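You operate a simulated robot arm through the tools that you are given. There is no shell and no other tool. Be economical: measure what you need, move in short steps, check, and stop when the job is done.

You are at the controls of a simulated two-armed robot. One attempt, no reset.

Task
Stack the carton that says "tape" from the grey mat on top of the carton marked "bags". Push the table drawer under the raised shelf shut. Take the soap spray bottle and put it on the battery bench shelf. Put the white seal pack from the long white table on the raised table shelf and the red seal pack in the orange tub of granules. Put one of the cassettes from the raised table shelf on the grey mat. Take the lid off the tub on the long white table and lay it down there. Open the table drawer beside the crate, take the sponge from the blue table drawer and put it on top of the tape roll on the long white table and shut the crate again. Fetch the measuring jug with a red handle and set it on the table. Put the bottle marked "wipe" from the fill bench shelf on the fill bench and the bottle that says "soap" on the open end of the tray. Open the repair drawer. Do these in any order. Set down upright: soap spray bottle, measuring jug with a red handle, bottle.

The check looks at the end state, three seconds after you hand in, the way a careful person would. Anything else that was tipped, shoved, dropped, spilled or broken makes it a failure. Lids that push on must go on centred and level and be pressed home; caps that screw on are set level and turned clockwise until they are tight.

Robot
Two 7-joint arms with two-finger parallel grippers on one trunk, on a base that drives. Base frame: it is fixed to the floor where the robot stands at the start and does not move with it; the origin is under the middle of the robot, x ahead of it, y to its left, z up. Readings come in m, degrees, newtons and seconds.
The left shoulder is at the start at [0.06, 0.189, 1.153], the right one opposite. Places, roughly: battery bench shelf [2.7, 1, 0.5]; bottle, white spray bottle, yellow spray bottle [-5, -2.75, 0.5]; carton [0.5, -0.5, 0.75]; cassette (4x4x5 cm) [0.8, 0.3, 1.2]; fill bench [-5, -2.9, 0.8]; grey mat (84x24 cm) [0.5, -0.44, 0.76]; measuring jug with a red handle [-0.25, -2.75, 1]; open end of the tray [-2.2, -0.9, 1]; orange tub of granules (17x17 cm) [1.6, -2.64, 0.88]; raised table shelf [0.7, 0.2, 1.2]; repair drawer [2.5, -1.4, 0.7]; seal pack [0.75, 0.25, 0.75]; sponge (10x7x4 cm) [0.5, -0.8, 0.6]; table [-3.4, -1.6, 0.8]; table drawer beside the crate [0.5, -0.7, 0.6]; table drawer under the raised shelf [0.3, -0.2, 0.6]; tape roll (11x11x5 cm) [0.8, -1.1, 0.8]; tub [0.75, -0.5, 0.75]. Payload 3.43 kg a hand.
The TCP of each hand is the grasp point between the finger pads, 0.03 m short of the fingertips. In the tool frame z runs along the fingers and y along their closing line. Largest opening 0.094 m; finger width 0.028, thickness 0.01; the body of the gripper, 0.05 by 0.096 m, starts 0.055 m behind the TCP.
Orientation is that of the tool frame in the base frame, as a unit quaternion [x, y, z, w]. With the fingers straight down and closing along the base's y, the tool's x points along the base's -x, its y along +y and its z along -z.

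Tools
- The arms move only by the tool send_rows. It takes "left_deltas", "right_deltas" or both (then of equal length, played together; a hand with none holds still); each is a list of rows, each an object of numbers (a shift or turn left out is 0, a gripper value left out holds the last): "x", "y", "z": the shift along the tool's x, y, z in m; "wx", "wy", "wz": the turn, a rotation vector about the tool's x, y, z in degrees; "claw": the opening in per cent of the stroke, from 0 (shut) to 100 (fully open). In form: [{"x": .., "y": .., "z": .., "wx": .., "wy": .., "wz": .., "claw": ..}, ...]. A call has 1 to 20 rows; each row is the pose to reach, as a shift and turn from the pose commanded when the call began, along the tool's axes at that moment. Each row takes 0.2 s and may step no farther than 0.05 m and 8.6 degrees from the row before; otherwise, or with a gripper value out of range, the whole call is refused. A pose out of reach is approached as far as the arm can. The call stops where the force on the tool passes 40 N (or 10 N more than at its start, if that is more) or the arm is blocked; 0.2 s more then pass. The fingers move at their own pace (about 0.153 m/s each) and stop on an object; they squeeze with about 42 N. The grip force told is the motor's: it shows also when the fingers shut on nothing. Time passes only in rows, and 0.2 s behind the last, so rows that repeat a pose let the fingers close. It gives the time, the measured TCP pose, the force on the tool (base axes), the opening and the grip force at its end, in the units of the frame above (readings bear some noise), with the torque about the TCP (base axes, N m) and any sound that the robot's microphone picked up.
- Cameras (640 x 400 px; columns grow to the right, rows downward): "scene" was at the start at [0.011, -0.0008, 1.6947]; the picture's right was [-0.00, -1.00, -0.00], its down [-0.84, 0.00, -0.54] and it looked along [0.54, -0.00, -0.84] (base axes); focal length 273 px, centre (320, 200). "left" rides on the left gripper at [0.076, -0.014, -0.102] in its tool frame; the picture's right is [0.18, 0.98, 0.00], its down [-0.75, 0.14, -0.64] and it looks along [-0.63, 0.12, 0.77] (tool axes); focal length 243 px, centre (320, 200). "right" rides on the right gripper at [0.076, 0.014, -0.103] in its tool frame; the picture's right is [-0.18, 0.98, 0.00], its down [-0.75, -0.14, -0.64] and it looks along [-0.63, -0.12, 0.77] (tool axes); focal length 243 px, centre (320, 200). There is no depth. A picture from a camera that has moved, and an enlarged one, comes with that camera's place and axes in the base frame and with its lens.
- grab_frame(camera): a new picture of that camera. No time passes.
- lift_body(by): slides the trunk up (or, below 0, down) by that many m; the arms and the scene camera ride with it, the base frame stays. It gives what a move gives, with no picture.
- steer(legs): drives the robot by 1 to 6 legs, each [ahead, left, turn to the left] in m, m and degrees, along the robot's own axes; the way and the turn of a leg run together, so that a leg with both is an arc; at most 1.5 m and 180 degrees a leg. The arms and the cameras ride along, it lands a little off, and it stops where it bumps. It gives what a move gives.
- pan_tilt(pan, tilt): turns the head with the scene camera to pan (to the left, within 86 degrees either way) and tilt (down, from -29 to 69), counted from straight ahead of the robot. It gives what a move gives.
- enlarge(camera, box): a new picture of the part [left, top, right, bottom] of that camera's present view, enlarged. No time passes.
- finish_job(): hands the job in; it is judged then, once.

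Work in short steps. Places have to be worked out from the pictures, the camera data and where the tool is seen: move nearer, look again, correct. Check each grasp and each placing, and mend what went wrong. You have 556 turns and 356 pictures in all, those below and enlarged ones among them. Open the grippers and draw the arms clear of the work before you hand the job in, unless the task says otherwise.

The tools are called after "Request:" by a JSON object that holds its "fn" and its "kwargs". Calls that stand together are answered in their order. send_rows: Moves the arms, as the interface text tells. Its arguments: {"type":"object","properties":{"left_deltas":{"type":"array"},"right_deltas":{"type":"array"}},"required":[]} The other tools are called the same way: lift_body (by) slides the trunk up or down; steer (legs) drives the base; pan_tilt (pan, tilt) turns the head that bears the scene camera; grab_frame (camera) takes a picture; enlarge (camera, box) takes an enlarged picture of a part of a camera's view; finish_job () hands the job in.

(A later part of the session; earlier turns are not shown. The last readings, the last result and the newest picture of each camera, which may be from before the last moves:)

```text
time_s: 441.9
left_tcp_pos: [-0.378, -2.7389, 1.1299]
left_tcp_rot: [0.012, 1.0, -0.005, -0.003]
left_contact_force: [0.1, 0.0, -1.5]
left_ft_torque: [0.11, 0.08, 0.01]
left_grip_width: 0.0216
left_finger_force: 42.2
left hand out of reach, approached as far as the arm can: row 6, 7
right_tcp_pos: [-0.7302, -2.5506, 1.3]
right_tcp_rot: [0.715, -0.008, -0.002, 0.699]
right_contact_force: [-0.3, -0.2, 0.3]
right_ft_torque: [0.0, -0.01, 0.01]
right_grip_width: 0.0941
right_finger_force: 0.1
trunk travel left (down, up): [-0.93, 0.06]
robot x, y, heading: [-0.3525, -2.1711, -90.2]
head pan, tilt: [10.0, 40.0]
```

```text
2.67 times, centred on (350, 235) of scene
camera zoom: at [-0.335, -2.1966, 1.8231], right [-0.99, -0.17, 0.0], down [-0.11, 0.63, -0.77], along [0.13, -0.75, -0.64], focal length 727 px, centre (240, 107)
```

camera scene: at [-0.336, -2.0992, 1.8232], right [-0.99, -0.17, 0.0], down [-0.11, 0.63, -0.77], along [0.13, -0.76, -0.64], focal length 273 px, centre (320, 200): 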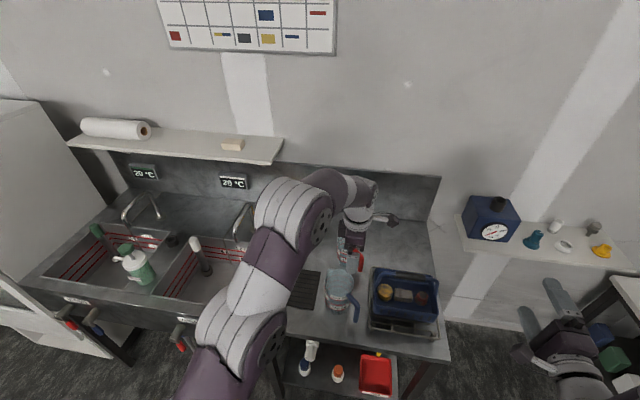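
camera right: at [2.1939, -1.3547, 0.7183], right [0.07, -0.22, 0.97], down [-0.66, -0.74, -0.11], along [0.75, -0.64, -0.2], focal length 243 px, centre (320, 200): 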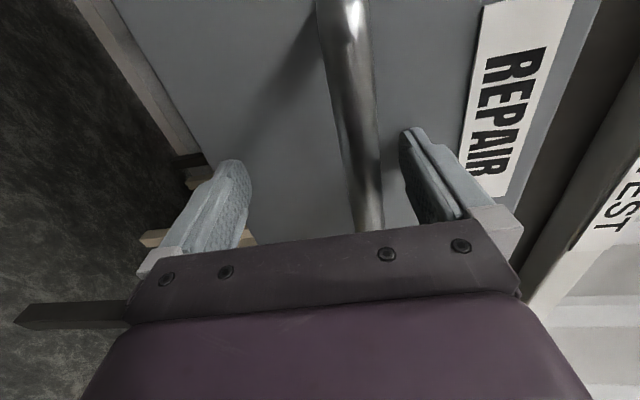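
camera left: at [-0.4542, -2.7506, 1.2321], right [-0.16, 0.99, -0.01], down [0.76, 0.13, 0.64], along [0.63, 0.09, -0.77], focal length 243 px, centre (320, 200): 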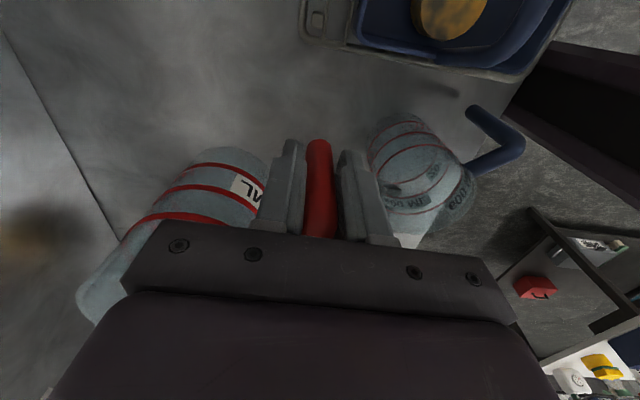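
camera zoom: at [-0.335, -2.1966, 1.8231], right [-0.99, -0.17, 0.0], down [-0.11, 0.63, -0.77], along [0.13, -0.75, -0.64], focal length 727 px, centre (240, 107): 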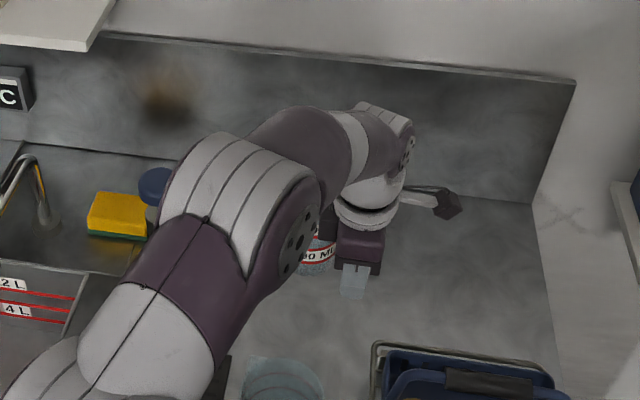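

Jug lifted upright. Raise trunk 6 cm for clearance over the blue jug, then back out.

Request:
{"fn": "lift_body", "kwargs": {"by": 0.058}}

Request:
{"fn": "steer", "kwargs": {"legs": [[-0.06, 0, 0]]}}

Request:
{"fn": "send_rows", "kwargs": {"left_deltas": [{"z": -0.02}, {"z": -0.04}, {"z": -0.04}]}}

Request:
{"fn": "grab_frame", "kwargs": {"camera": "left"}}

```text
time_s: 442.9
left_tcp_pos: [-0.3789, -2.7391, 1.1873]
left_tcp_rot: [0.012, 1.0, -0.006, -0.003]
left_contact_force: [-0.1, 0.1, -2.5]
left_ft_torque: [0.07, 0.06, 0.01]
left_grip_width: 0.0217
left_finger_force: 41.5
right_tcp_pos: [-0.7293, -2.5513, 1.3586]
right_tcp_rot: [0.716, -0.008, -0.002, 0.698]
right_contact_force: [0.3, 0.0, 0.1]
right_ft_torque: [-0.01, 0.04, -0.03]
right_grip_width: 0.0937
right_finger_force: 0.2
trunk travel left (down, up): [-0.988, 0.002]
robot x, y, heading: [-0.3487, -2.169, -90.2]
head pan, tilt: [10.0, 40.0]
```

```text
time_s: 443.8
left_tcp_pos: [-0.3782, -2.6872, 1.1823]
left_tcp_rot: [0.012, 1.0, -0.002, -0.002]
left_contact_force: [0.1, -1.9, -2.2]
left_ft_torque: [0.1, 0.1, -0.01]
left_grip_width: 0.0212
left_finger_force: 42.2
right_tcp_pos: [-0.7288, -2.5014, 1.3557]
right_tcp_rot: [0.718, -0.008, -0.001, 0.696]
right_contact_force: [-0.5, -0.8, -0.2]
right_ft_torque: [0.02, -0.02, -0.04]
right_grip_width: 0.094
right_finger_force: 0.2
trunk travel left (down, up): [-0.988, 0.002]
robot x, y, heading: [-0.3515, -2.1115, -90.3]
head pan, tilt: [10.0, 40.0]
```

```text
time_s: 444.6
left_tcp_pos: [-0.3726, -2.6648, 1.2228]
left_tcp_rot: [0.011, 1.0, -0.007, -0.004]
left_contact_force: [-0.1, 0.5, -1.6]
left_ft_torque: [0.07, 0.1, 0.0]
left_grip_width: 0.0215
left_finger_force: 41.8
left hand out of reach, approached as far as the arm can: row 1, 2, 3
right_tcp_pos: [-0.7291, -2.4906, 1.3598]
right_tcp_rot: [0.715, -0.008, -0.001, 0.699]
right_contact_force: [-0.1, -0.2, 0.2]
right_ft_torque: [0.01, 0.02, 0.03]
right_grip_width: 0.0942
right_finger_force: 0.0
trunk travel left (down, up): [-0.988, 0.002]
robot x, y, heading: [-0.3526, -2.1118, -90.1]
head pan, tilt: [10.0, 40.0]
```

```text
165 pictures are left
camera left: at [-0.4487, -2.677, 1.3249], right [-0.16, 0.99, -0.01], down [0.76, 0.13, 0.64], along [0.63, 0.09, -0.77], focal length 243 px, centre (320, 200)
```

left: 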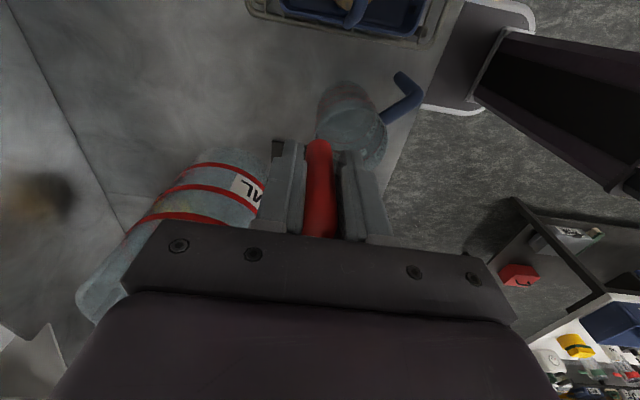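

Clear. Back out, turn to face −x and look toward the table at (-3.4,-1.6).

Request:
{"fn": "steer", "kwargs": {"legs": [[-0.6, 0, 0], [0, 0, -90]]}}

Request:
{"fn": "pan_tilt", "kwargs": {"pan": 0, "tilt": 25}}

Request:
{"fn": "grab_frame", "kwargs": {"camera": "scene"}}

```text
time_s: 451.9
left_tcp_pos: [-0.9045, -1.4843, 1.222]
left_tcp_rot: [0.714, 0.7, -0.002, -0.006]
left_contact_force: [0.3, -0.7, -2.2]
left_ft_torque: [0.09, -0.07, -0.01]
left_grip_width: 0.0215
left_finger_force: 42.3
right_tcp_pos: [-0.7309, -1.1259, 1.3588]
right_tcp_rot: [-0.502, 0.51, 0.494, -0.493]
right_contact_force: [0.6, -1.0, 0.1]
right_ft_torque: [-0.01, -0.02, 0.0]
right_grip_width: 0.0939
right_finger_force: 0.1
trunk travel left (down, up): [-0.988, 0.002]
robot x, y, heading: [-0.3551, -1.504, -179.7]
head pan, tilt: [10.0, 40.0]
```

```text
time_s: 452.6
left_tcp_pos: [-0.9042, -1.484, 1.2201]
left_tcp_rot: [0.714, 0.7, -0.003, -0.006]
left_contact_force: [-1.0, -0.2, -1.4]
left_ft_torque: [0.05, -0.06, 0.03]
left_grip_width: 0.0212
left_finger_force: 42.4
right_tcp_pos: [-0.7302, -1.1258, 1.3573]
right_tcp_rot: [-0.501, 0.51, 0.494, -0.494]
right_contact_force: [0.3, -0.9, 0.8]
right_ft_torque: [-0.01, -0.01, 0.01]
right_grip_width: 0.0942
right_finger_force: 0.0
trunk travel left (down, up): [-0.988, 0.002]
robot x, y, heading: [-0.3522, -1.5064, -179.6]
head pan, tilt: [0.0, 25.0]
```

```text
164 pictures are left
camera scene: at [-0.3807, -1.5043, 1.9044], right [0.0, 1.0, 0.0], down [0.42, 0.0, -0.91], along [-0.91, 0.0, -0.42], focal length 273 px, centre (320, 200)
```

scene: 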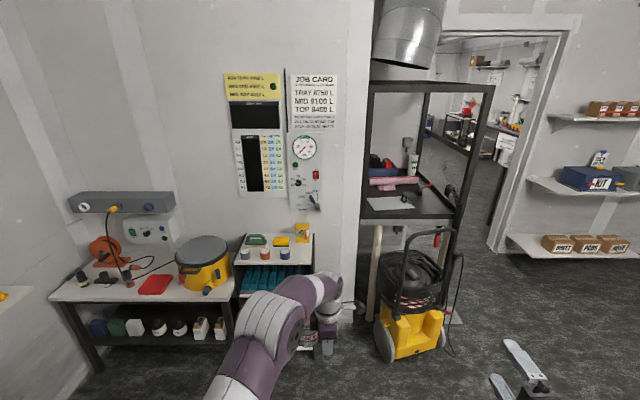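

The other room lies through a doorway to the right. Strafe right to y≈0 and look through it.

Request:
{"fn": "steer", "kwargs": {"legs": [[0.25, 0, 0], [0, -1.45, 0]]}}

Request:
{"fn": "grab_frame", "kwargs": {"camera": "scene"}}

```text
time_s: 461.2
left_tcp_pos: [-1.1548, -0.052, 1.2216]
left_tcp_rot: [0.712, 0.702, -0.002, -0.005]
left_contact_force: [0.2, 0.0, -1.5]
left_ft_torque: [0.08, -0.05, 0.01]
left_grip_width: 0.0217
left_finger_force: 42.2
right_tcp_pos: [-0.981, 0.306, 1.3577]
right_tcp_rot: [-0.502, 0.51, 0.493, -0.495]
right_contact_force: [0.4, 1.0, -0.2]
right_ft_torque: [-0.02, -0.03, 0.03]
right_grip_width: 0.0941
right_finger_force: 0.0
trunk travel left (down, up): [-0.988, 0.002]
robot x, y, heading: [-0.6013, -0.0712, -179.7]
head pan, tilt: [0.0, 25.0]
```

```text
163 pictures are left
camera scene: at [-0.6304, -0.0719, 1.9045], right [0.0, 1.0, 0.0], down [0.42, 0.0, -0.91], along [-0.91, 0.0, -0.42], focal length 273 px, centre (320, 200)
```

scene: 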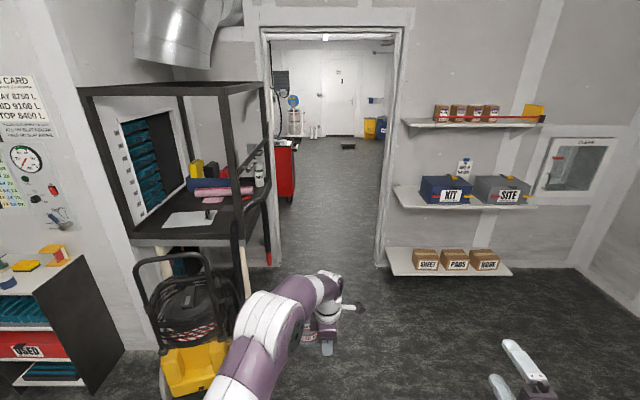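

Doorway spans y≈-0.53…0.57 at x≈-3. Check arm extents before driving through.

Request:
{"fn": "pan_tilt", "kwargs": {"pan": 0, "tilt": 65}}

Request:
{"fn": "grab_frame", "kwargs": {"camera": "scene"}}

```text
time_s: 462.3
left_tcp_pos: [-1.1542, -0.0531, 1.2217]
left_tcp_rot: [0.712, 0.702, -0.001, -0.006]
left_contact_force: [-0.3, -0.4, -1.2]
left_ft_torque: [0.06, -0.11, -0.01]
left_grip_width: 0.0216
left_finger_force: 42.0
right_tcp_pos: [-0.9814, 0.3044, 1.3589]
right_tcp_rot: [-0.503, 0.51, 0.492, -0.495]
right_contact_force: [0.2, -0.2, 0.1]
right_ft_torque: [0.0, -0.01, -0.01]
right_grip_width: 0.094
right_finger_force: 0.0
trunk travel left (down, up): [-0.988, 0.002]
robot x, y, heading: [-0.6012, -0.0688, -179.9]
head pan, tilt: [0.0, 65.0]
```

```text
162 pictures are left
camera scene: at [-0.599, -0.0711, 1.8489], right [0.0, 1.0, 0.0], down [0.91, 0.0, -0.42], along [-0.42, 0.0, -0.91], focal length 273 px, centre (320, 200)
```

scene: 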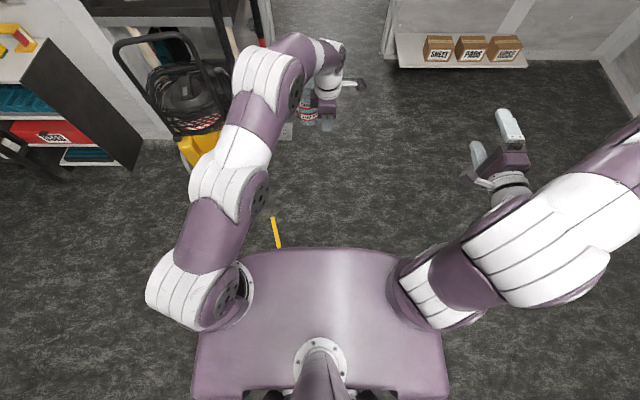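

The right elbow sticks out far. Fold the right arm: point it down and bring it forward/inward.

Request:
{"fn": "send_rows", "kwargs": {"right_deltas": [{"wx": 4.95, "wy": 4.95, "wz": -4.95, "z": 0.01, "x": 0.01}, {"wx": 9.9, "wy": 9.9, "wz": -9.9, "z": 0.02, "x": 0.02}, {"wx": 14.85, "wy": 14.85, "wz": -14.85, "z": 0.03, "x": 0.03}, {"wx": 19.8, "wy": 19.8, "wz": -19.8, "z": 0.04, "x": 0.04}, {"wx": 24.75, "wy": 24.75, "wz": -24.75, "z": 0.05, "x": 0.05}, {"wx": 29.7, "wy": 29.7, "wz": -29.7, "z": 0.06, "x": 0.06}, {"wx": 34.65, "wy": 34.65, "wz": -34.65, "z": 0.07, "x": 0.07}, {"wx": 39.6, "wy": 39.6, "wz": -39.6, "z": 0.08, "x": 0.08}, {"wx": 44.55, "wy": 44.55, "wz": -44.55, "z": 0.09, "x": 0.09}, {"wx": 49.5, "wy": 49.5, "wz": -49.5, "z": 0.1, "x": 0.1}, {"wx": 54.45, "wy": 54.45, "wz": -54.45, "z": 0.11, "x": 0.1}, {"wx": 59.4, "wy": 59.4, "wz": -59.4, "z": 0.12, "x": 0.1}, {"wx": 64.35, "wy": 64.35, "wz": -64.35, "z": 0.13, "x": 0.1}, {"wx": 68, "wy": 68, "wz": -68, "z": 0.13, "x": 0.1}, {"wx": 68, "wy": 68, "wz": -68, "z": 0.13, "x": 0.1}]}}

Request:
{"fn": "grab_frame", "kwargs": {"camera": "scene"}}

```text
time_s: 465.5
left_tcp_pos: [-1.1548, -0.0527, 1.2218]
left_tcp_rot: [0.713, 0.701, -0.003, -0.005]
left_contact_force: [0.6, -0.5, -1.6]
left_ft_torque: [0.11, -0.11, 0.02]
left_grip_width: 0.0216
left_finger_force: 41.7
right_tcp_pos: [-1.0924, 0.2027, 1.3314]
right_tcp_rot: [0.993, -0.046, -0.057, 0.095]
right_contact_force: [-0.4, 1.0, -0.2]
right_ft_torque: [-0.03, 0.03, 0.0]
right_grip_width: 0.0941
right_finger_force: 0.1
right hand out of reach, approached as far as the arm can: row 12, 13, 14, 15
trunk travel left (down, up): [-0.988, 0.002]
robot x, y, heading: [-0.5976, -0.0693, -179.9]
head pan, tilt: [0.0, 65.0]
```

```text
161 pictures are left
camera scene: at [-0.599, -0.0714, 1.8488], right [0.0, 1.0, 0.0], down [0.91, 0.0, -0.42], along [-0.42, 0.0, -0.91], focal length 273 px, centre (320, 200)
```

scene: 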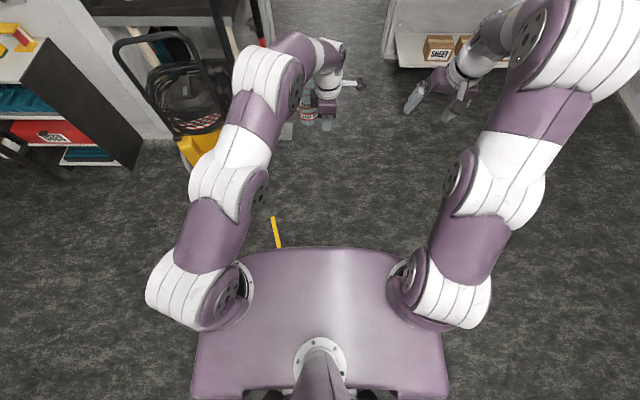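

Request:
{"fn": "send_rows", "kwargs": {"right_deltas": [{"z": 0.05, "x": 0.01}, {"z": 0.1, "x": 0.02}, {"z": 0.15, "x": 0.03}, {"z": 0.2, "x": 0.04}, {"z": 0.24, "x": 0.05}, {"z": 0.24, "x": 0.05}]}}

Request:
{"fn": "grab_frame", "kwargs": {"camera": "scene"}}

```text
refused: row 1 steps farther than a row can; nothing moved
```

```text
160 pictures are left
camera scene: at [-0.599, -0.0714, 1.8488], right [0.0, 1.0, 0.0], down [0.91, 0.0, -0.42], along [-0.42, 0.0, -0.91], focal length 273 px, centre (320, 200)
```

scene: 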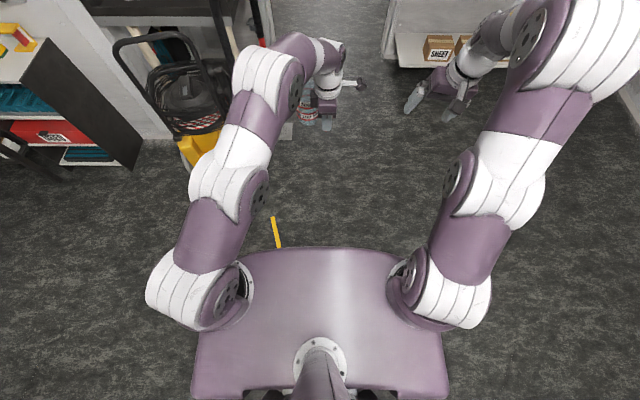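

Request:
{"fn": "send_rows", "kwargs": {"right_deltas": [{"z": 0.04, "x": 0.01}, {"z": 0.08, "x": 0.02}, {"z": 0.12, "x": 0.03}, {"z": 0.16, "x": 0.04}, {"z": 0.2, "x": 0.05}, {"z": 0.24, "x": 0.06}, {"z": 0.24, "x": 0.06}]}}

Request:
{"fn": "grab_frame", "kwargs": {"camera": "scene"}}

```text
time_s: 467.1
left_tcp_pos: [-1.1538, -0.0513, 1.2217]
left_tcp_rot: [0.713, 0.701, -0.002, -0.007]
left_contact_force: [0.1, -0.3, -1.5]
left_ft_torque: [0.07, -0.07, 0.0]
left_grip_width: 0.0215
left_finger_force: 42.1
right_tcp_pos: [-1.0606, 0.1559, 1.0908]
right_tcp_rot: [0.993, -0.046, -0.058, 0.094]
right_contact_force: [-0.1, -0.6, 0.5]
right_ft_torque: [-0.01, -0.01, 0.0]
right_grip_width: 0.0938
right_finger_force: 0.0
trunk travel left (down, up): [-0.988, 0.002]
robot x, y, heading: [-0.6006, -0.069, -179.6]
head pan, tilt: [0.0, 65.0]
```

```text
159 pictures are left
camera scene: at [-0.5985, -0.071, 1.8488], right [0.0, 1.0, 0.0], down [0.91, 0.0, -0.42], along [-0.42, 0.0, -0.91], focal length 273 px, centre (320, 200)
```

scene: 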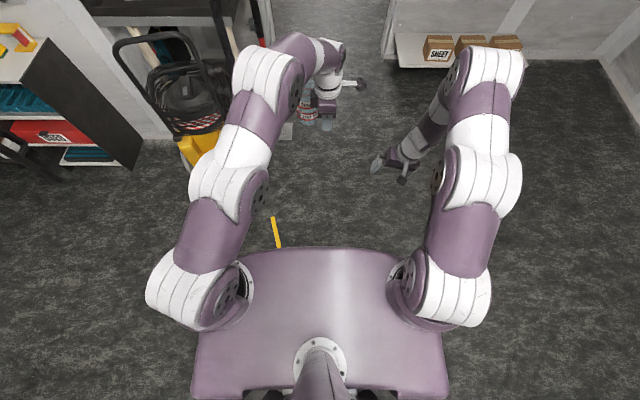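

Compact now. Drive through the doorway.

Request:
{"fn": "steer", "kwargs": {"legs": [[0, -0.09, 0], [1.45, 0, 0], [1.3, 0, 0]]}}

Request:
{"fn": "pan_tilt", "kwargs": {"pan": 30, "tilt": 28}}

Request:
{"fn": "grab_frame", "kwargs": {"camera": "scene"}}

```text
time_s: 481.1
left_tcp_pos: [-3.9068, 0.0735, 1.2231]
left_tcp_rot: [0.719, 0.695, -0.003, -0.005]
left_contact_force: [-0.1, 1.1, -1.7]
left_ft_torque: [0.05, -0.07, 0.0]
left_grip_width: 0.0212
left_finger_force: 41.6
right_tcp_pos: [-3.8108, 0.2785, 1.0912]
right_tcp_rot: [0.992, -0.055, -0.059, 0.094]
right_contact_force: [0.0, 0.3, -0.2]
right_ft_torque: [0.01, -0.01, -0.01]
right_grip_width: 0.0938
right_finger_force: 0.0
trunk travel left (down, up): [-0.988, 0.002]
robot x, y, heading: [-3.3569, 0.0427, 178.9]
head pan, tilt: [0.0, 65.0]
```

```text
time_s: 482.1
left_tcp_pos: [-3.9084, 0.0716, 1.2219]
left_tcp_rot: [0.719, 0.695, -0.001, -0.005]
left_contact_force: [0.2, -0.3, -1.8]
left_ft_torque: [0.02, -0.07, -0.02]
left_grip_width: 0.0214
left_finger_force: 41.6
right_tcp_pos: [-3.8112, 0.2783, 1.0908]
right_tcp_rot: [0.992, -0.054, -0.058, 0.094]
right_contact_force: [-0.1, 0.6, 0.2]
right_ft_torque: [-0.02, 0.03, 0.04]
right_grip_width: 0.094
right_finger_force: 0.3
trunk travel left (down, up): [-0.988, 0.002]
robot x, y, heading: [-3.3542, 0.043, 179.2]
head pan, tilt: [30.0, 28.0]
```

```text
158 pictures are left
camera scene: at [-3.3721, -0.0008, 1.8996], right [-0.49, 0.87, 0.0], down [0.41, 0.23, -0.88], along [-0.77, -0.43, -0.47], focal length 273 px, centre (320, 200)
```

scene: 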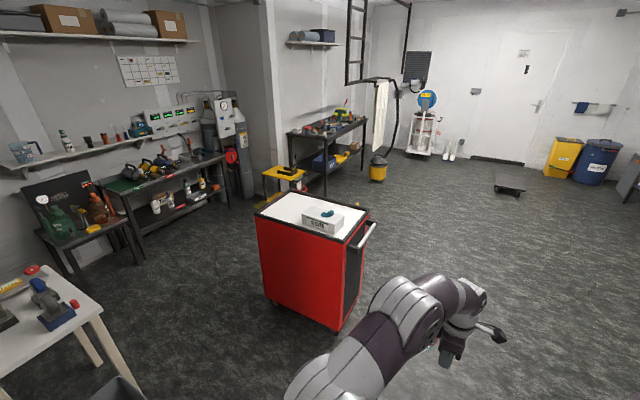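

Request:
{"fn": "pan_tilt", "kwargs": {"pan": 80, "tilt": 35}}

Request:
{"fn": "grab_frame", "kwargs": {"camera": "scene"}}

```text
time_s: 483.3
left_tcp_pos: [-3.9075, 0.0722, 1.2217]
left_tcp_rot: [0.719, 0.695, -0.002, -0.007]
left_contact_force: [-0.5, 0.4, -2.1]
left_ft_torque: [0.08, -0.07, -0.01]
left_grip_width: 0.0216
left_finger_force: 42.2
right_tcp_pos: [-3.8116, 0.2789, 1.0904]
right_tcp_rot: [0.992, -0.055, -0.058, 0.095]
right_contact_force: [0.8, 0.4, -0.9]
right_ft_torque: [0.01, -0.02, -0.01]
right_grip_width: 0.094
right_finger_force: 0.0
trunk travel left (down, up): [-0.988, 0.002]
robot x, y, heading: [-3.3547, 0.0451, 179.3]
head pan, tilt: [80.0, 35.0]
```

```text
157 pictures are left
camera scene: at [-3.3092, -0.0428, 1.8887], right [-0.98, 0.19, 0.0], down [0.11, 0.56, -0.82], along [-0.15, -0.8, -0.57], focal length 273 px, centre (320, 200)
```

scene: 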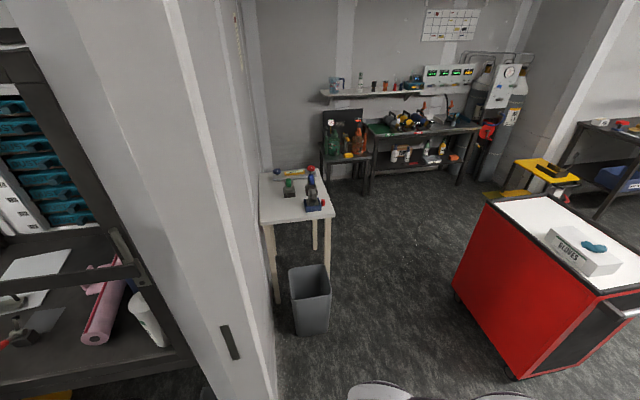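

Request:
{"fn": "enlarge", "kwargs": {"camera": "scene", "box": [230, 140, 390, 260]}}

Request:
{"fn": "enlarge", "kwargs": {"camera": "scene", "box": [310, 60, 510, 200]}}

```text
3.33 times, centred on (310, 200) of scene
camera zoom: at [-3.3092, -0.0428, 1.8887], right [-0.98, 0.19, 0.0], down [0.11, 0.56, -0.82], along [-0.15, -0.8, -0.57], focal length 909 px, centre (353, 200)
```

zoom: 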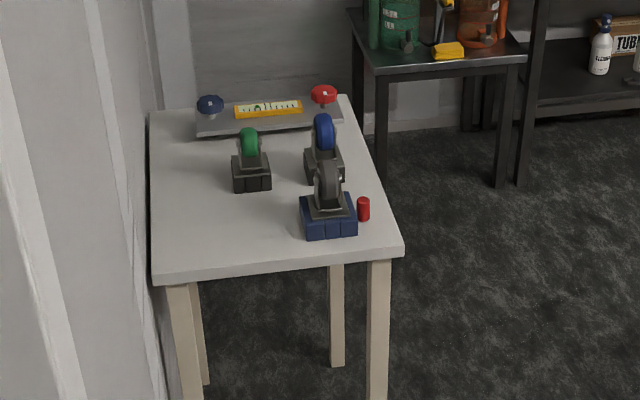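

```text
2.86 times, centred on (410, 130) of scene
camera zoom: at [-3.3092, -0.0428, 1.8887], right [-0.98, 0.19, 0.0], down [0.11, 0.56, -0.82], along [-0.15, -0.8, -0.57], focal length 779 px, centre (63, 400)
```

zoom: 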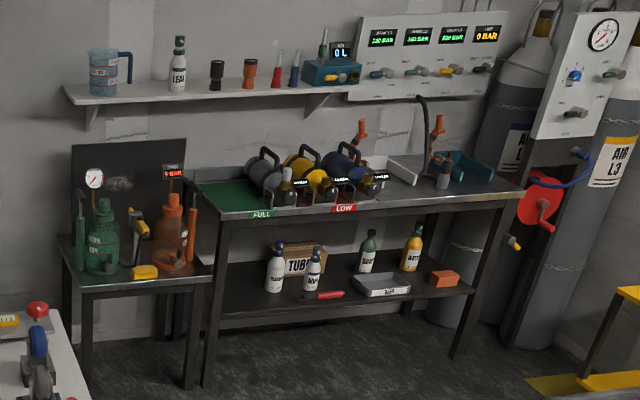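

The table's free spot is at its left-front; a bin stands in front, so approach from its −x side, facing +x. Drive to x≈-4.1, turn around, strafe right.

Request:
{"fn": "steer", "kwargs": {"legs": [[0.75, 0, 0], [0, 0, 180.8], [0, -1.3, 0]]}}

Request:
{"fn": "pan_tilt", "kwargs": {"pan": 0, "tilt": 50}}

Request:
{"fn": "grab_frame", "kwargs": {"camera": "scene"}}

```text
refused: 180.8 is not a number from -180 to 180
```

```text
time_s: 484.9
left_tcp_pos: [-3.9075, 0.0727, 1.2212]
left_tcp_rot: [0.718, 0.696, -0.002, -0.006]
left_contact_force: [0.7, 0.6, -1.8]
left_ft_torque: [0.08, -0.08, -0.01]
left_grip_width: 0.0215
left_finger_force: 42.2
right_tcp_pos: [-3.8122, 0.2794, 1.0905]
right_tcp_rot: [0.992, -0.055, -0.058, 0.094]
right_contact_force: [0.2, -0.2, 0.3]
right_ft_torque: [0.01, 0.0, -0.03]
right_grip_width: 0.0938
right_finger_force: 0.0
trunk travel left (down, up): [-0.988, 0.002]
robot x, y, heading: [-3.3538, 0.0475, 179.3]
head pan, tilt: [0.0, 50.0]
```

```text
154 pictures are left
camera scene: at [-3.3696, 0.0446, 1.867], right [0.01, 1.0, 0.0], down [0.77, -0.01, -0.64], along [-0.64, 0.01, -0.77], focal length 273 px, centre (320, 200)
```

scene: 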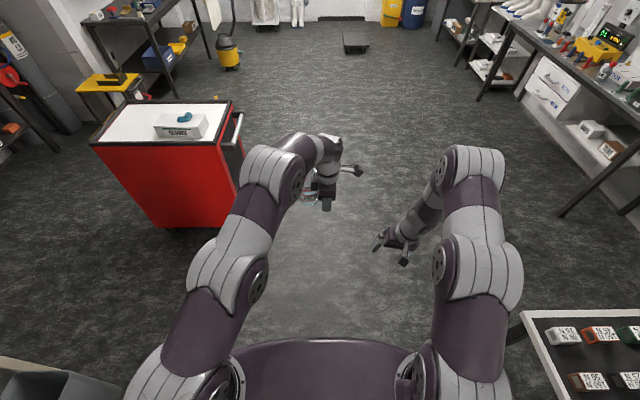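

Request:
{"fn": "steer", "kwargs": {"legs": [[0.72, 0, 0], [0, 0, 90], [0, 0, 90.5]]}}

Request:
{"fn": "steer", "kwargs": {"legs": [[0, -1.3, 0]]}}

Request:
{"fn": "grab_frame", "kwargs": {"camera": "scene"}}

```text
time_s: 496.4
left_tcp_pos: [-3.5239, 0.0068, 1.2218]
left_tcp_rot: [-0.679, 0.734, -0.006, 0.002]
left_contact_force: [-1.3, 0.6, -1.4]
left_ft_torque: [-0.06, 0.09, -0.02]
left_grip_width: 0.0215
left_finger_force: 41.5
right_tcp_pos: [-3.6287, -0.1934, 1.0907]
right_tcp_rot: [0.075, 0.991, 0.094, 0.06]
right_contact_force: [0.2, -0.3, -0.2]
right_ft_torque: [-0.05, 0.0, 0.02]
right_grip_width: 0.0939
right_finger_force: 0.0
trunk travel left (down, up): [-0.988, 0.002]
robot x, y, heading: [-4.0731, 0.0585, -3.5]
head pan, tilt: [0.0, 50.0]
```

```text
time_s: 502.9
left_tcp_pos: [-3.5932, -1.2881, 1.2223]
left_tcp_rot: [-0.682, 0.731, -0.005, 0.001]
left_contact_force: [1.0, -0.9, -1.2]
left_ft_torque: [-0.05, 0.08, -0.01]
left_grip_width: 0.0216
left_finger_force: 42.0
right_tcp_pos: [-3.6962, -1.4902, 1.0908]
right_tcp_rot: [0.073, 0.991, 0.093, 0.059]
right_contact_force: [0.0, -0.3, 0.0]
right_ft_torque: [-0.03, 0.0, -0.01]
right_grip_width: 0.0939
right_finger_force: 0.1
trunk travel left (down, up): [-0.988, 0.002]
robot x, y, heading: [-4.1471, -1.2419, -2.8]
head pan, tilt: [0.0, 50.0]
```

```text
153 pictures are left
camera scene: at [-4.1272, -1.2415, 1.867], right [-0.05, -1.0, 0.0], down [-0.77, 0.04, -0.64], along [0.64, -0.03, -0.77], focal length 273 px, centre (320, 200)
```

scene: 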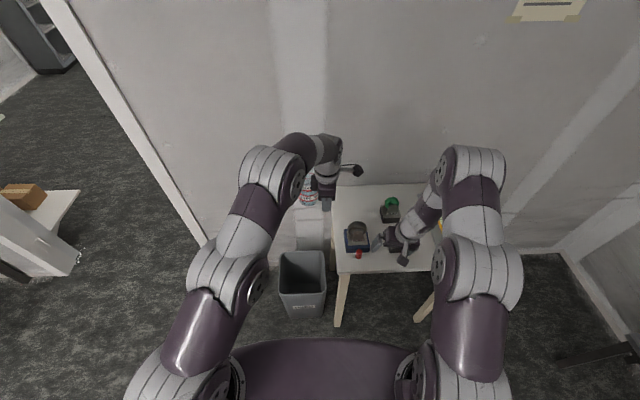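

Request:
{"fn": "send_rows", "kwargs": {"right_deltas": [{"x": 0.04}, {"x": 0.08}, {"x": 0.12}, {"x": 0.16}, {"x": 0.18}]}}

Request:
{"fn": "enlarge", "kwargs": {"camera": "scene", "box": [280, 160, 480, 300]}}

```text
time_s: 504.1
left_tcp_pos: [-3.5932, -1.2893, 1.222]
left_tcp_rot: [-0.683, 0.731, -0.006, 0.002]
left_contact_force: [-0.5, 1.1, -1.9]
left_ft_torque: [-0.05, 0.06, -0.03]
left_grip_width: 0.0213
left_finger_force: 41.8
right_tcp_pos: [-3.8726, -1.4639, 1.0703]
right_tcp_rot: [0.071, 0.991, 0.092, 0.061]
right_contact_force: [-0.1, -0.4, -0.7]
right_ft_torque: [0.0, 0.0, 0.02]
right_grip_width: 0.094
right_finger_force: 0.1
trunk travel left (down, up): [-0.988, 0.002]
robot x, y, heading: [-4.1442, -1.2419, -2.9]
head pan, tilt: [0.0, 50.0]
```

```text
2.86 times, centred on (380, 230) of scene
camera zoom: at [-4.1282, -1.242, 1.867], right [-0.05, -1.0, 0.0], down [-0.76, 0.04, -0.64], along [0.64, -0.03, -0.77], focal length 779 px, centre (149, 114)
```

zoom: 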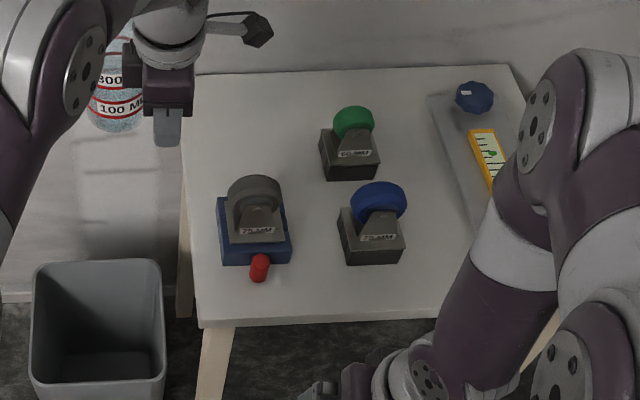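

Target jug centre ≈(-3.31,-1.445) → TCP ≈(-3.375,-1.512). Straighten, strafe right 0.25, ahead 0.15.

Request:
{"fn": "steer", "kwargs": {"legs": [[0, 0, 2.9], [0, -0.25, 0], [0.15, 0, 0]]}}

Request:
{"fn": "grab_frame", "kwargs": {"camera": "scene"}}

```text
time_s: 507.3
left_tcp_pos: [-3.4427, -1.507, 1.2229]
left_tcp_rot: [-0.703, 0.711, -0.007, 0.003]
left_contact_force: [0.2, 0.0, -2.1]
left_ft_torque: [-0.09, 0.05, 0.01]
left_grip_width: 0.0215
left_finger_force: 42.0
right_tcp_pos: [-3.7096, -1.6981, 1.0707]
right_tcp_rot: [0.044, 0.993, 0.094, 0.058]
right_contact_force: [-0.3, -0.5, 0.4]
right_ft_torque: [0.01, -0.02, 0.02]
right_grip_width: 0.0941
right_finger_force: 0.1
trunk travel left (down, up): [-0.988, 0.002]
robot x, y, heading: [-3.9952, -1.4925, 0.1]
head pan, tilt: [0.0, 50.0]
```

```text
151 pictures are left
camera scene: at [-3.9796, -1.4914, 1.867], right [0.01, -1.0, 0.0], down [-0.76, -0.01, -0.64], along [0.64, 0.01, -0.76], focal length 273 px, centre (320, 200)
```

scene: 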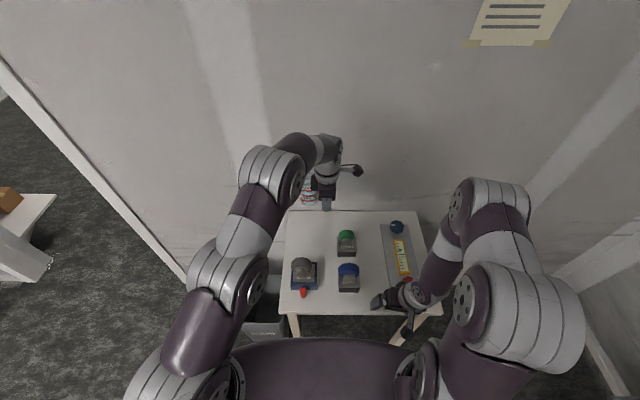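

Drive 3.5 cm ahead, then descend with the arm.

Request:
{"fn": "steer", "kwargs": {"legs": [[0.035, 0, 0]]}}

Request:
{"fn": "send_rows", "kwargs": {"left_deltas": [{"z": 0.04}, {"z": 0.08, "y": -0.01}, {"z": 0.12, "y": -0.02}, {"z": 0.16, "y": -0.03}, {"z": 0.2, "y": -0.033}, {"z": 0.24, "y": -0.033}, {"z": 0.27, "y": -0.033}, {"z": 0.27, "y": -0.033}]}}

Request:
{"fn": "enlarge", "kwargs": {"camera": "scene", "box": [260, 160, 460, 330]}}

Request:
{"fn": "grab_frame", "kwargs": {"camera": "left"}}

```text
time_s: 508.2
left_tcp_pos: [-3.4119, -1.5056, 1.2254]
left_tcp_rot: [-0.703, 0.712, -0.008, 0.004]
left_contact_force: [-0.3, -0.3, -0.8]
left_ft_torque: [-0.1, 0.03, 0.01]
left_grip_width: 0.0214
left_finger_force: 41.7
right_tcp_pos: [-3.68, -1.696, 1.0721]
right_tcp_rot: [0.044, 0.993, 0.095, 0.06]
right_contact_force: [-0.4, -0.1, -0.4]
right_ft_torque: [0.05, -0.05, 0.0]
right_grip_width: 0.0938
right_finger_force: 0.1
trunk travel left (down, up): [-0.988, 0.002]
robot x, y, heading: [-3.9586, -1.4902, 0.5]
head pan, tilt: [0.0, 50.0]
```

```text
time_s: 510.0
left_tcp_pos: [-3.3954, -1.4979, 0.9664]
left_tcp_rot: [-0.702, 0.712, -0.006, 0.002]
left_contact_force: [0.2, -0.1, -1.4]
left_ft_torque: [-0.07, 0.08, -0.01]
left_grip_width: 0.0213
left_finger_force: 41.6
left hand out of reach, approached as far as the arm can: row 5, 6, 7, 8
right_tcp_pos: [-3.6751, -1.6957, 1.0706]
right_tcp_rot: [0.045, 0.993, 0.095, 0.057]
right_contact_force: [-0.2, -0.2, 0.2]
right_ft_torque: [-0.01, 0.01, -0.01]
right_grip_width: 0.0939
right_finger_force: 0.1
trunk travel left (down, up): [-0.988, 0.002]
robot x, y, heading: [-3.961, -1.4893, 0.1]
head pan, tilt: [0.0, 50.0]
```

```text
2.35 times, centred on (360, 245) of scene
camera zoom: at [-3.9419, -1.4907, 1.867], right [0.01, -1.0, 0.0], down [-0.77, -0.01, -0.64], along [0.64, 0.0, -0.77], focal length 642 px, centre (226, 94)
```

zoom: 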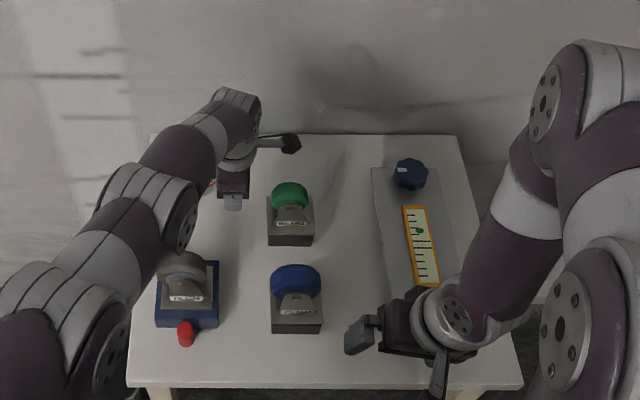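

```text
149 pictures are left
camera left: at [-3.3824, -1.5743, 1.0692], right [-0.98, -0.17, -0.01], down [-0.14, 0.76, 0.64], along [-0.1, 0.63, -0.77], focal length 243 px, centre (320, 200)
```

left: 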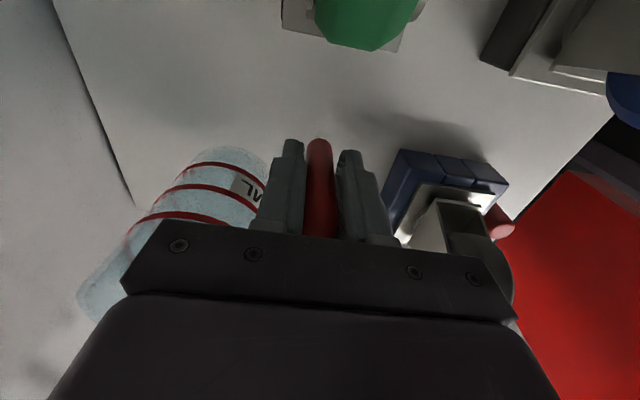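

Shift slightly right/forward for caster clearance, then lower with the trunk.

Request:
{"fn": "send_rows", "kwargs": {"left_deltas": [{"x": 0.01, "y": -0.008}, {"x": 0.02, "y": -0.015}, {"x": 0.02, "y": -0.015}]}}

Request:
{"fn": "lift_body", "kwargs": {"by": -0.07}}

Request:
{"fn": "grab_frame", "kwargs": {"camera": "left"}}

```text
time_s: 510.8
left_tcp_pos: [-3.3947, -1.5121, 0.9826]
left_tcp_rot: [-0.702, 0.712, -0.006, 0.002]
left_contact_force: [-0.3, 0.7, -1.6]
left_ft_torque: [-0.08, 0.07, -0.01]
left_grip_width: 0.0214
left_finger_force: 42.6
left hand out of reach, approached as far as the arm can: row 1, 2, 3
right_tcp_pos: [-3.6738, -1.6975, 1.0697]
right_tcp_rot: [0.044, 0.993, 0.095, 0.057]
right_contact_force: [0.7, -0.4, 0.0]
right_ft_torque: [0.01, 0.02, 0.0]
right_grip_width: 0.094
right_finger_force: 0.0
trunk travel left (down, up): [-0.988, 0.002]
robot x, y, heading: [-3.9586, -1.4893, 0.2]
head pan, tilt: [0.0, 50.0]
```

```text
time_s: 511.9
left_tcp_pos: [-3.3936, -1.5152, 0.9182]
left_tcp_rot: [-0.703, 0.711, -0.011, 0.006]
left_contact_force: [-1.4, -3.7, 34.0]
left_ft_torque: [0.66, -1.55, -0.03]
left_grip_width: 0.0219
left_finger_force: 42.5
right_tcp_pos: [-3.6769, -1.6969, 1.0011]
right_tcp_rot: [0.045, 0.993, 0.094, 0.059]
right_contact_force: [0.8, -0.5, 0.6]
right_ft_torque: [0.0, 0.02, 0.02]
right_grip_width: 0.0938
right_finger_force: 0.1
trunk travel left (down, up): [-0.918, 0.072]
robot x, y, heading: [-3.9608, -1.4887, 0.4]
head pan, tilt: [0.0, 50.0]
```

```text
148 pictures are left
camera left: at [-3.3822, -1.5904, 1.0202], right [-0.98, -0.17, -0.02], down [-0.15, 0.76, 0.63], along [-0.09, 0.63, -0.77], focal length 243 px, centre (320, 200)
```

left: 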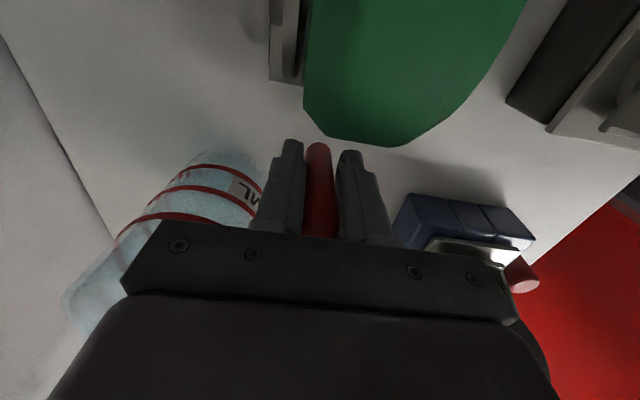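

Contact at jug (34 N up, offset toward the jug): table is a bit higher than assumed. Relieve a few mm and view.

Request:
{"fn": "send_rows", "kwargs": {"left_deltas": [{"z": -0.003}, {"z": -0.005}, {"z": -0.005}]}}

Request:
{"fn": "enlarge", "kwargs": {"camera": "scene", "box": [260, 150, 420, 290]}}

```text
time_s: 512.7
left_tcp_pos: [-3.3945, -1.5122, 0.917]
left_tcp_rot: [-0.703, 0.711, -0.005, 0.003]
left_contact_force: [3.9, -3.2, 15.6]
left_ft_torque: [0.11, -1.09, -0.27]
left_grip_width: 0.0216
left_finger_force: 41.7
right_tcp_pos: [-3.6752, -1.6963, 0.9998]
right_tcp_rot: [0.045, 0.993, 0.095, 0.058]
right_contact_force: [0.7, 0.5, -0.8]
right_ft_torque: [-0.03, -0.02, -0.01]
right_grip_width: 0.0939
right_finger_force: 0.0
trunk travel left (down, up): [-0.918, 0.072]
robot x, y, heading: [-3.9614, -1.4923, 0.5]
head pan, tilt: [0.0, 50.0]
```

```text
2.86 times, centred on (340, 220) of scene
camera zoom: at [-3.9432, -1.4916, 1.7969], right [0.01, -1.0, 0.0], down [-0.77, -0.01, -0.64], along [0.64, 0.01, -0.77], focal length 779 px, centre (263, 143)
```

zoom: 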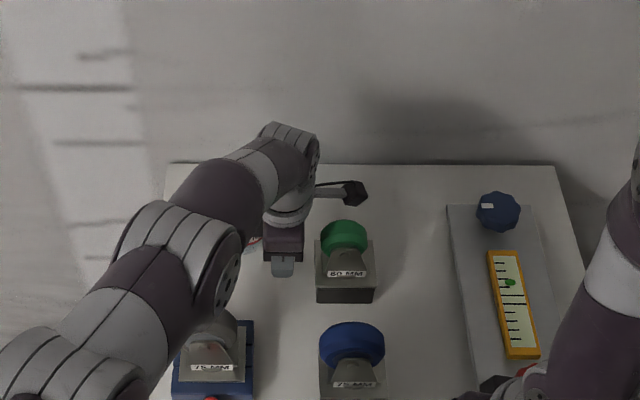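

Request:
{"fn": "send_rows", "kwargs": {"left_deltas": [{"z": -0.002}, {"z": -0.003}, {"z": -0.003}]}}

Request:
{"fn": "grab_frame", "kwargs": {"camera": "left"}}

```text
time_s: 513.5
left_tcp_pos: [-3.3947, -1.5108, 0.9194]
left_tcp_rot: [-0.703, 0.711, -0.004, 0.001]
left_contact_force: [-0.7, -0.7, -1.7]
left_ft_torque: [-0.05, 0.13, 0.0]
left_grip_width: 0.0216
left_finger_force: 41.8
right_tcp_pos: [-3.6733, -1.697, 0.9993]
right_tcp_rot: [0.044, 0.993, 0.095, 0.056]
right_contact_force: [0.2, -0.9, 0.3]
right_ft_torque: [-0.01, -0.04, 0.02]
right_grip_width: 0.094
right_finger_force: 0.1
trunk travel left (down, up): [-0.918, 0.072]
robot x, y, heading: [-3.9593, -1.4878, 0.7]
head pan, tilt: [0.0, 50.0]
```

```text
146 pictures are left
camera left: at [-3.3828, -1.5882, 1.02], right [-0.98, -0.17, -0.01], down [-0.14, 0.76, 0.64], along [-0.11, 0.63, -0.77], focal length 243 px, centre (320, 200)
```

left: 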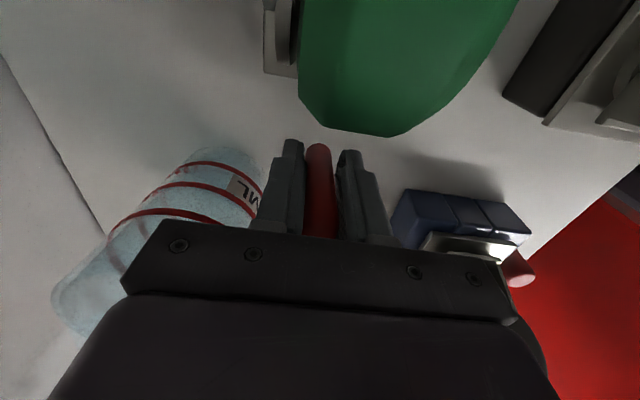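

Lower 2 mm and release the handle, then lift straight up.

Request:
{"fn": "send_rows", "kwargs": {"left_deltas": [{"z": 0.002}, {"z": 0.002, "claw": 40}, {"z": 0.002, "claw": 60}, {"z": 0.002, "claw": 60}, {"z": 0.002, "claw": 60}]}}

Request:
{"fn": "grab_frame", "kwargs": {"camera": "left"}}

```text
time_s: 514.7
left_tcp_pos: [-3.3933, -1.5135, 0.9178]
left_tcp_rot: [-0.703, 0.711, -0.006, 0.003]
left_contact_force: [-0.9, -0.4, 0.3]
left_ft_torque: [-0.02, 0.04, -0.05]
left_grip_width: 0.0565
left_finger_force: 0.0
right_tcp_pos: [-3.6747, -1.696, 1.0005]
right_tcp_rot: [0.044, 0.993, 0.094, 0.057]
right_contact_force: [-1.0, 0.2, 0.2]
right_ft_torque: [0.04, 0.04, 0.0]
right_grip_width: 0.0938
right_finger_force: 0.1
trunk travel left (down, up): [-0.918, 0.072]
robot x, y, heading: [-3.9596, -1.4937, 0.3]
head pan, tilt: [0.0, 50.0]
```

```text
145 pictures are left
camera left: at [-3.3813, -1.5887, 1.02], right [-0.98, -0.17, -0.01], down [-0.14, 0.76, 0.64], along [-0.1, 0.63, -0.77], focal length 243 px, centre (320, 200)
```

left: 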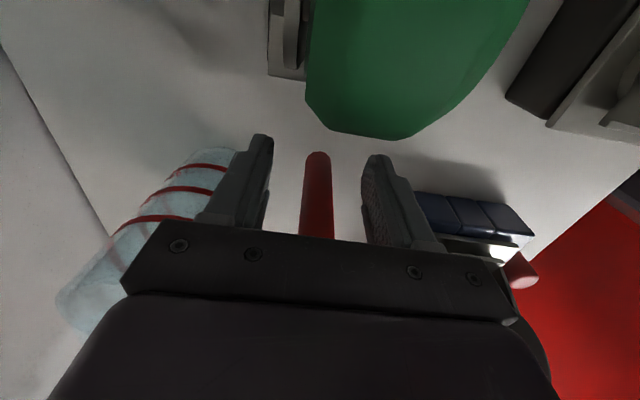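

Jug stands. Raise the hand straight up via trunk and arm.

Request:
{"fn": "lift_body", "kwargs": {"by": 0.07}}

Request:
{"fn": "send_rows", "kwargs": {"left_deltas": [{"z": -0.04}, {"z": -0.08}, {"z": -0.12}, {"z": -0.16}, {"z": -0.2}, {"z": -0.2}]}}

Request:
{"fn": "steer", "kwargs": {"legs": [[-0.2, 0, 0]]}}

Request:
{"fn": "enlarge", "kwargs": {"camera": "scene", "box": [220, 130, 460, 300]}}

```text
time_s: 515.7
left_tcp_pos: [-3.3938, -1.5118, 0.9882]
left_tcp_rot: [-0.702, 0.712, -0.005, 0.002]
left_contact_force: [0.6, -0.2, 0.8]
left_ft_torque: [-0.03, -0.01, -0.02]
left_grip_width: 0.0565
left_finger_force: 0.0
right_tcp_pos: [-3.6747, -1.6971, 1.0697]
right_tcp_rot: [0.045, 0.993, 0.095, 0.057]
right_contact_force: [0.3, 0.2, -0.1]
right_ft_torque: [-0.02, -0.03, -0.02]
right_grip_width: 0.0938
right_finger_force: 0.1
trunk travel left (down, up): [-0.988, 0.002]
robot x, y, heading: [-3.9638, -1.4907, 0.5]
head pan, tilt: [0.0, 50.0]
```

```text
time_s: 517.1
left_tcp_pos: [-3.3956, -1.5118, 1.1888]
left_tcp_rot: [-0.704, 0.711, -0.006, 0.002]
left_contact_force: [-0.3, -0.5, -0.6]
left_ft_torque: [0.03, -0.02, 0.01]
left_grip_width: 0.0566
left_finger_force: 0.0
right_tcp_pos: [-3.6739, -1.6964, 1.0718]
right_tcp_rot: [0.044, 0.993, 0.095, 0.057]
right_contact_force: [0.0, -0.5, 0.1]
right_ft_torque: [-0.01, 0.01, -0.01]
right_grip_width: 0.0939
right_finger_force: 0.0
trunk travel left (down, up): [-0.988, 0.002]
robot x, y, heading: [-3.9614, -1.4907, 0.5]
head pan, tilt: [0.0, 50.0]
```

```text
time_s: 518.7
left_tcp_pos: [-3.589, -1.5148, 1.187]
left_tcp_rot: [-0.702, 0.712, -0.005, 0.001]
left_contact_force: [0.5, 0.4, -0.1]
left_ft_torque: [0.02, 0.02, 0.0]
left_grip_width: 0.0562
left_finger_force: 0.1
right_tcp_pos: [-3.8691, -1.6987, 1.0687]
right_tcp_rot: [0.045, 0.993, 0.095, 0.056]
right_contact_force: [-0.9, 0.1, -0.9]
right_ft_torque: [-0.01, 0.04, -0.02]
right_grip_width: 0.094
right_finger_force: 0.1
trunk travel left (down, up): [-0.988, 0.002]
robot x, y, heading: [-4.1587, -1.4887, 0.5]
head pan, tilt: [0.0, 50.0]
```

```text
2.35 times, centred on (340, 215) of scene
camera zoom: at [-4.1338, -1.4921, 1.8669], right [0.01, -1.0, 0.0], down [-0.77, 0.0, -0.64], along [0.64, 0.0, -0.77], focal length 642 px, centre (273, 165)
```

zoom: 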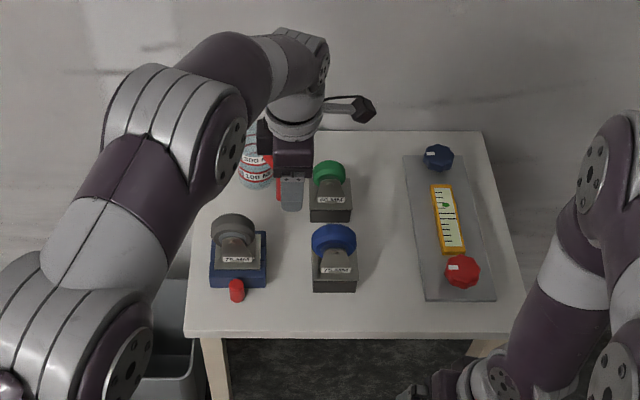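

Jug is standing on the table. Now the fill bench: turn to face −y and look at the shelf bottles.

Request:
{"fn": "steer", "kwargs": {"legs": [[0, 0.1, 0], [0, 0, -90.5]]}}

Request:
{"fn": "pan_tilt", "kwargs": {"pan": -25, "tilt": 40}}

Request:
{"fn": "grab_frame", "kwargs": {"camera": "scene"}}

```text
time_s: 523.7
left_tcp_pos: [-4.1831, -1.9561, 1.1874]
left_tcp_rot: [0.009, 1.0, -0.006, -0.003]
left_contact_force: [-0.1, -0.2, -0.4]
left_ft_torque: [0.01, 0.03, 0.03]
left_grip_width: 0.0564
left_finger_force: 0.0
right_tcp_pos: [-4.3657, -1.6745, 1.0699]
right_tcp_rot: [0.735, 0.669, 0.027, 0.107]
right_contact_force: [-0.1, 0.1, -0.2]
right_ft_torque: [0.01, -0.03, 0.0]
right_grip_width: 0.0943
right_finger_force: 0.1
trunk travel left (down, up): [-0.988, 0.002]
robot x, y, heading: [-4.1579, -1.3871, -89.9]
head pan, tilt: [0.0, 50.0]
```

```text
time_s: 524.6
left_tcp_pos: [-4.1833, -1.9542, 1.1876]
left_tcp_rot: [0.01, 1.0, -0.006, -0.003]
left_contact_force: [1.0, -0.9, -0.4]
left_ft_torque: [-0.02, -0.02, 0.03]
left_grip_width: 0.0562
left_finger_force: 0.0
right_tcp_pos: [-4.3657, -1.675, 1.0697]
right_tcp_rot: [0.735, 0.669, 0.027, 0.107]
right_contact_force: [0.1, -0.2, 0.0]
right_ft_torque: [-0.04, 0.03, -0.01]
right_grip_width: 0.0939
right_finger_force: 0.0
trunk travel left (down, up): [-0.988, 0.002]
robot x, y, heading: [-4.1541, -1.3904, -90.0]
head pan, tilt: [-25.0, 40.0]
```

```text
143 pictures are left
camera scene: at [-4.1925, -1.4085, 1.8811], right [-0.91, 0.42, 0.0], down [0.27, 0.58, -0.77], along [-0.32, -0.69, -0.64], focal length 273 px, centre (320, 200)
```

scene: 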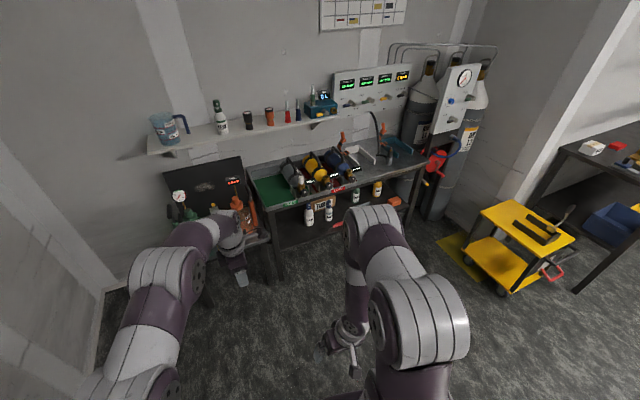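

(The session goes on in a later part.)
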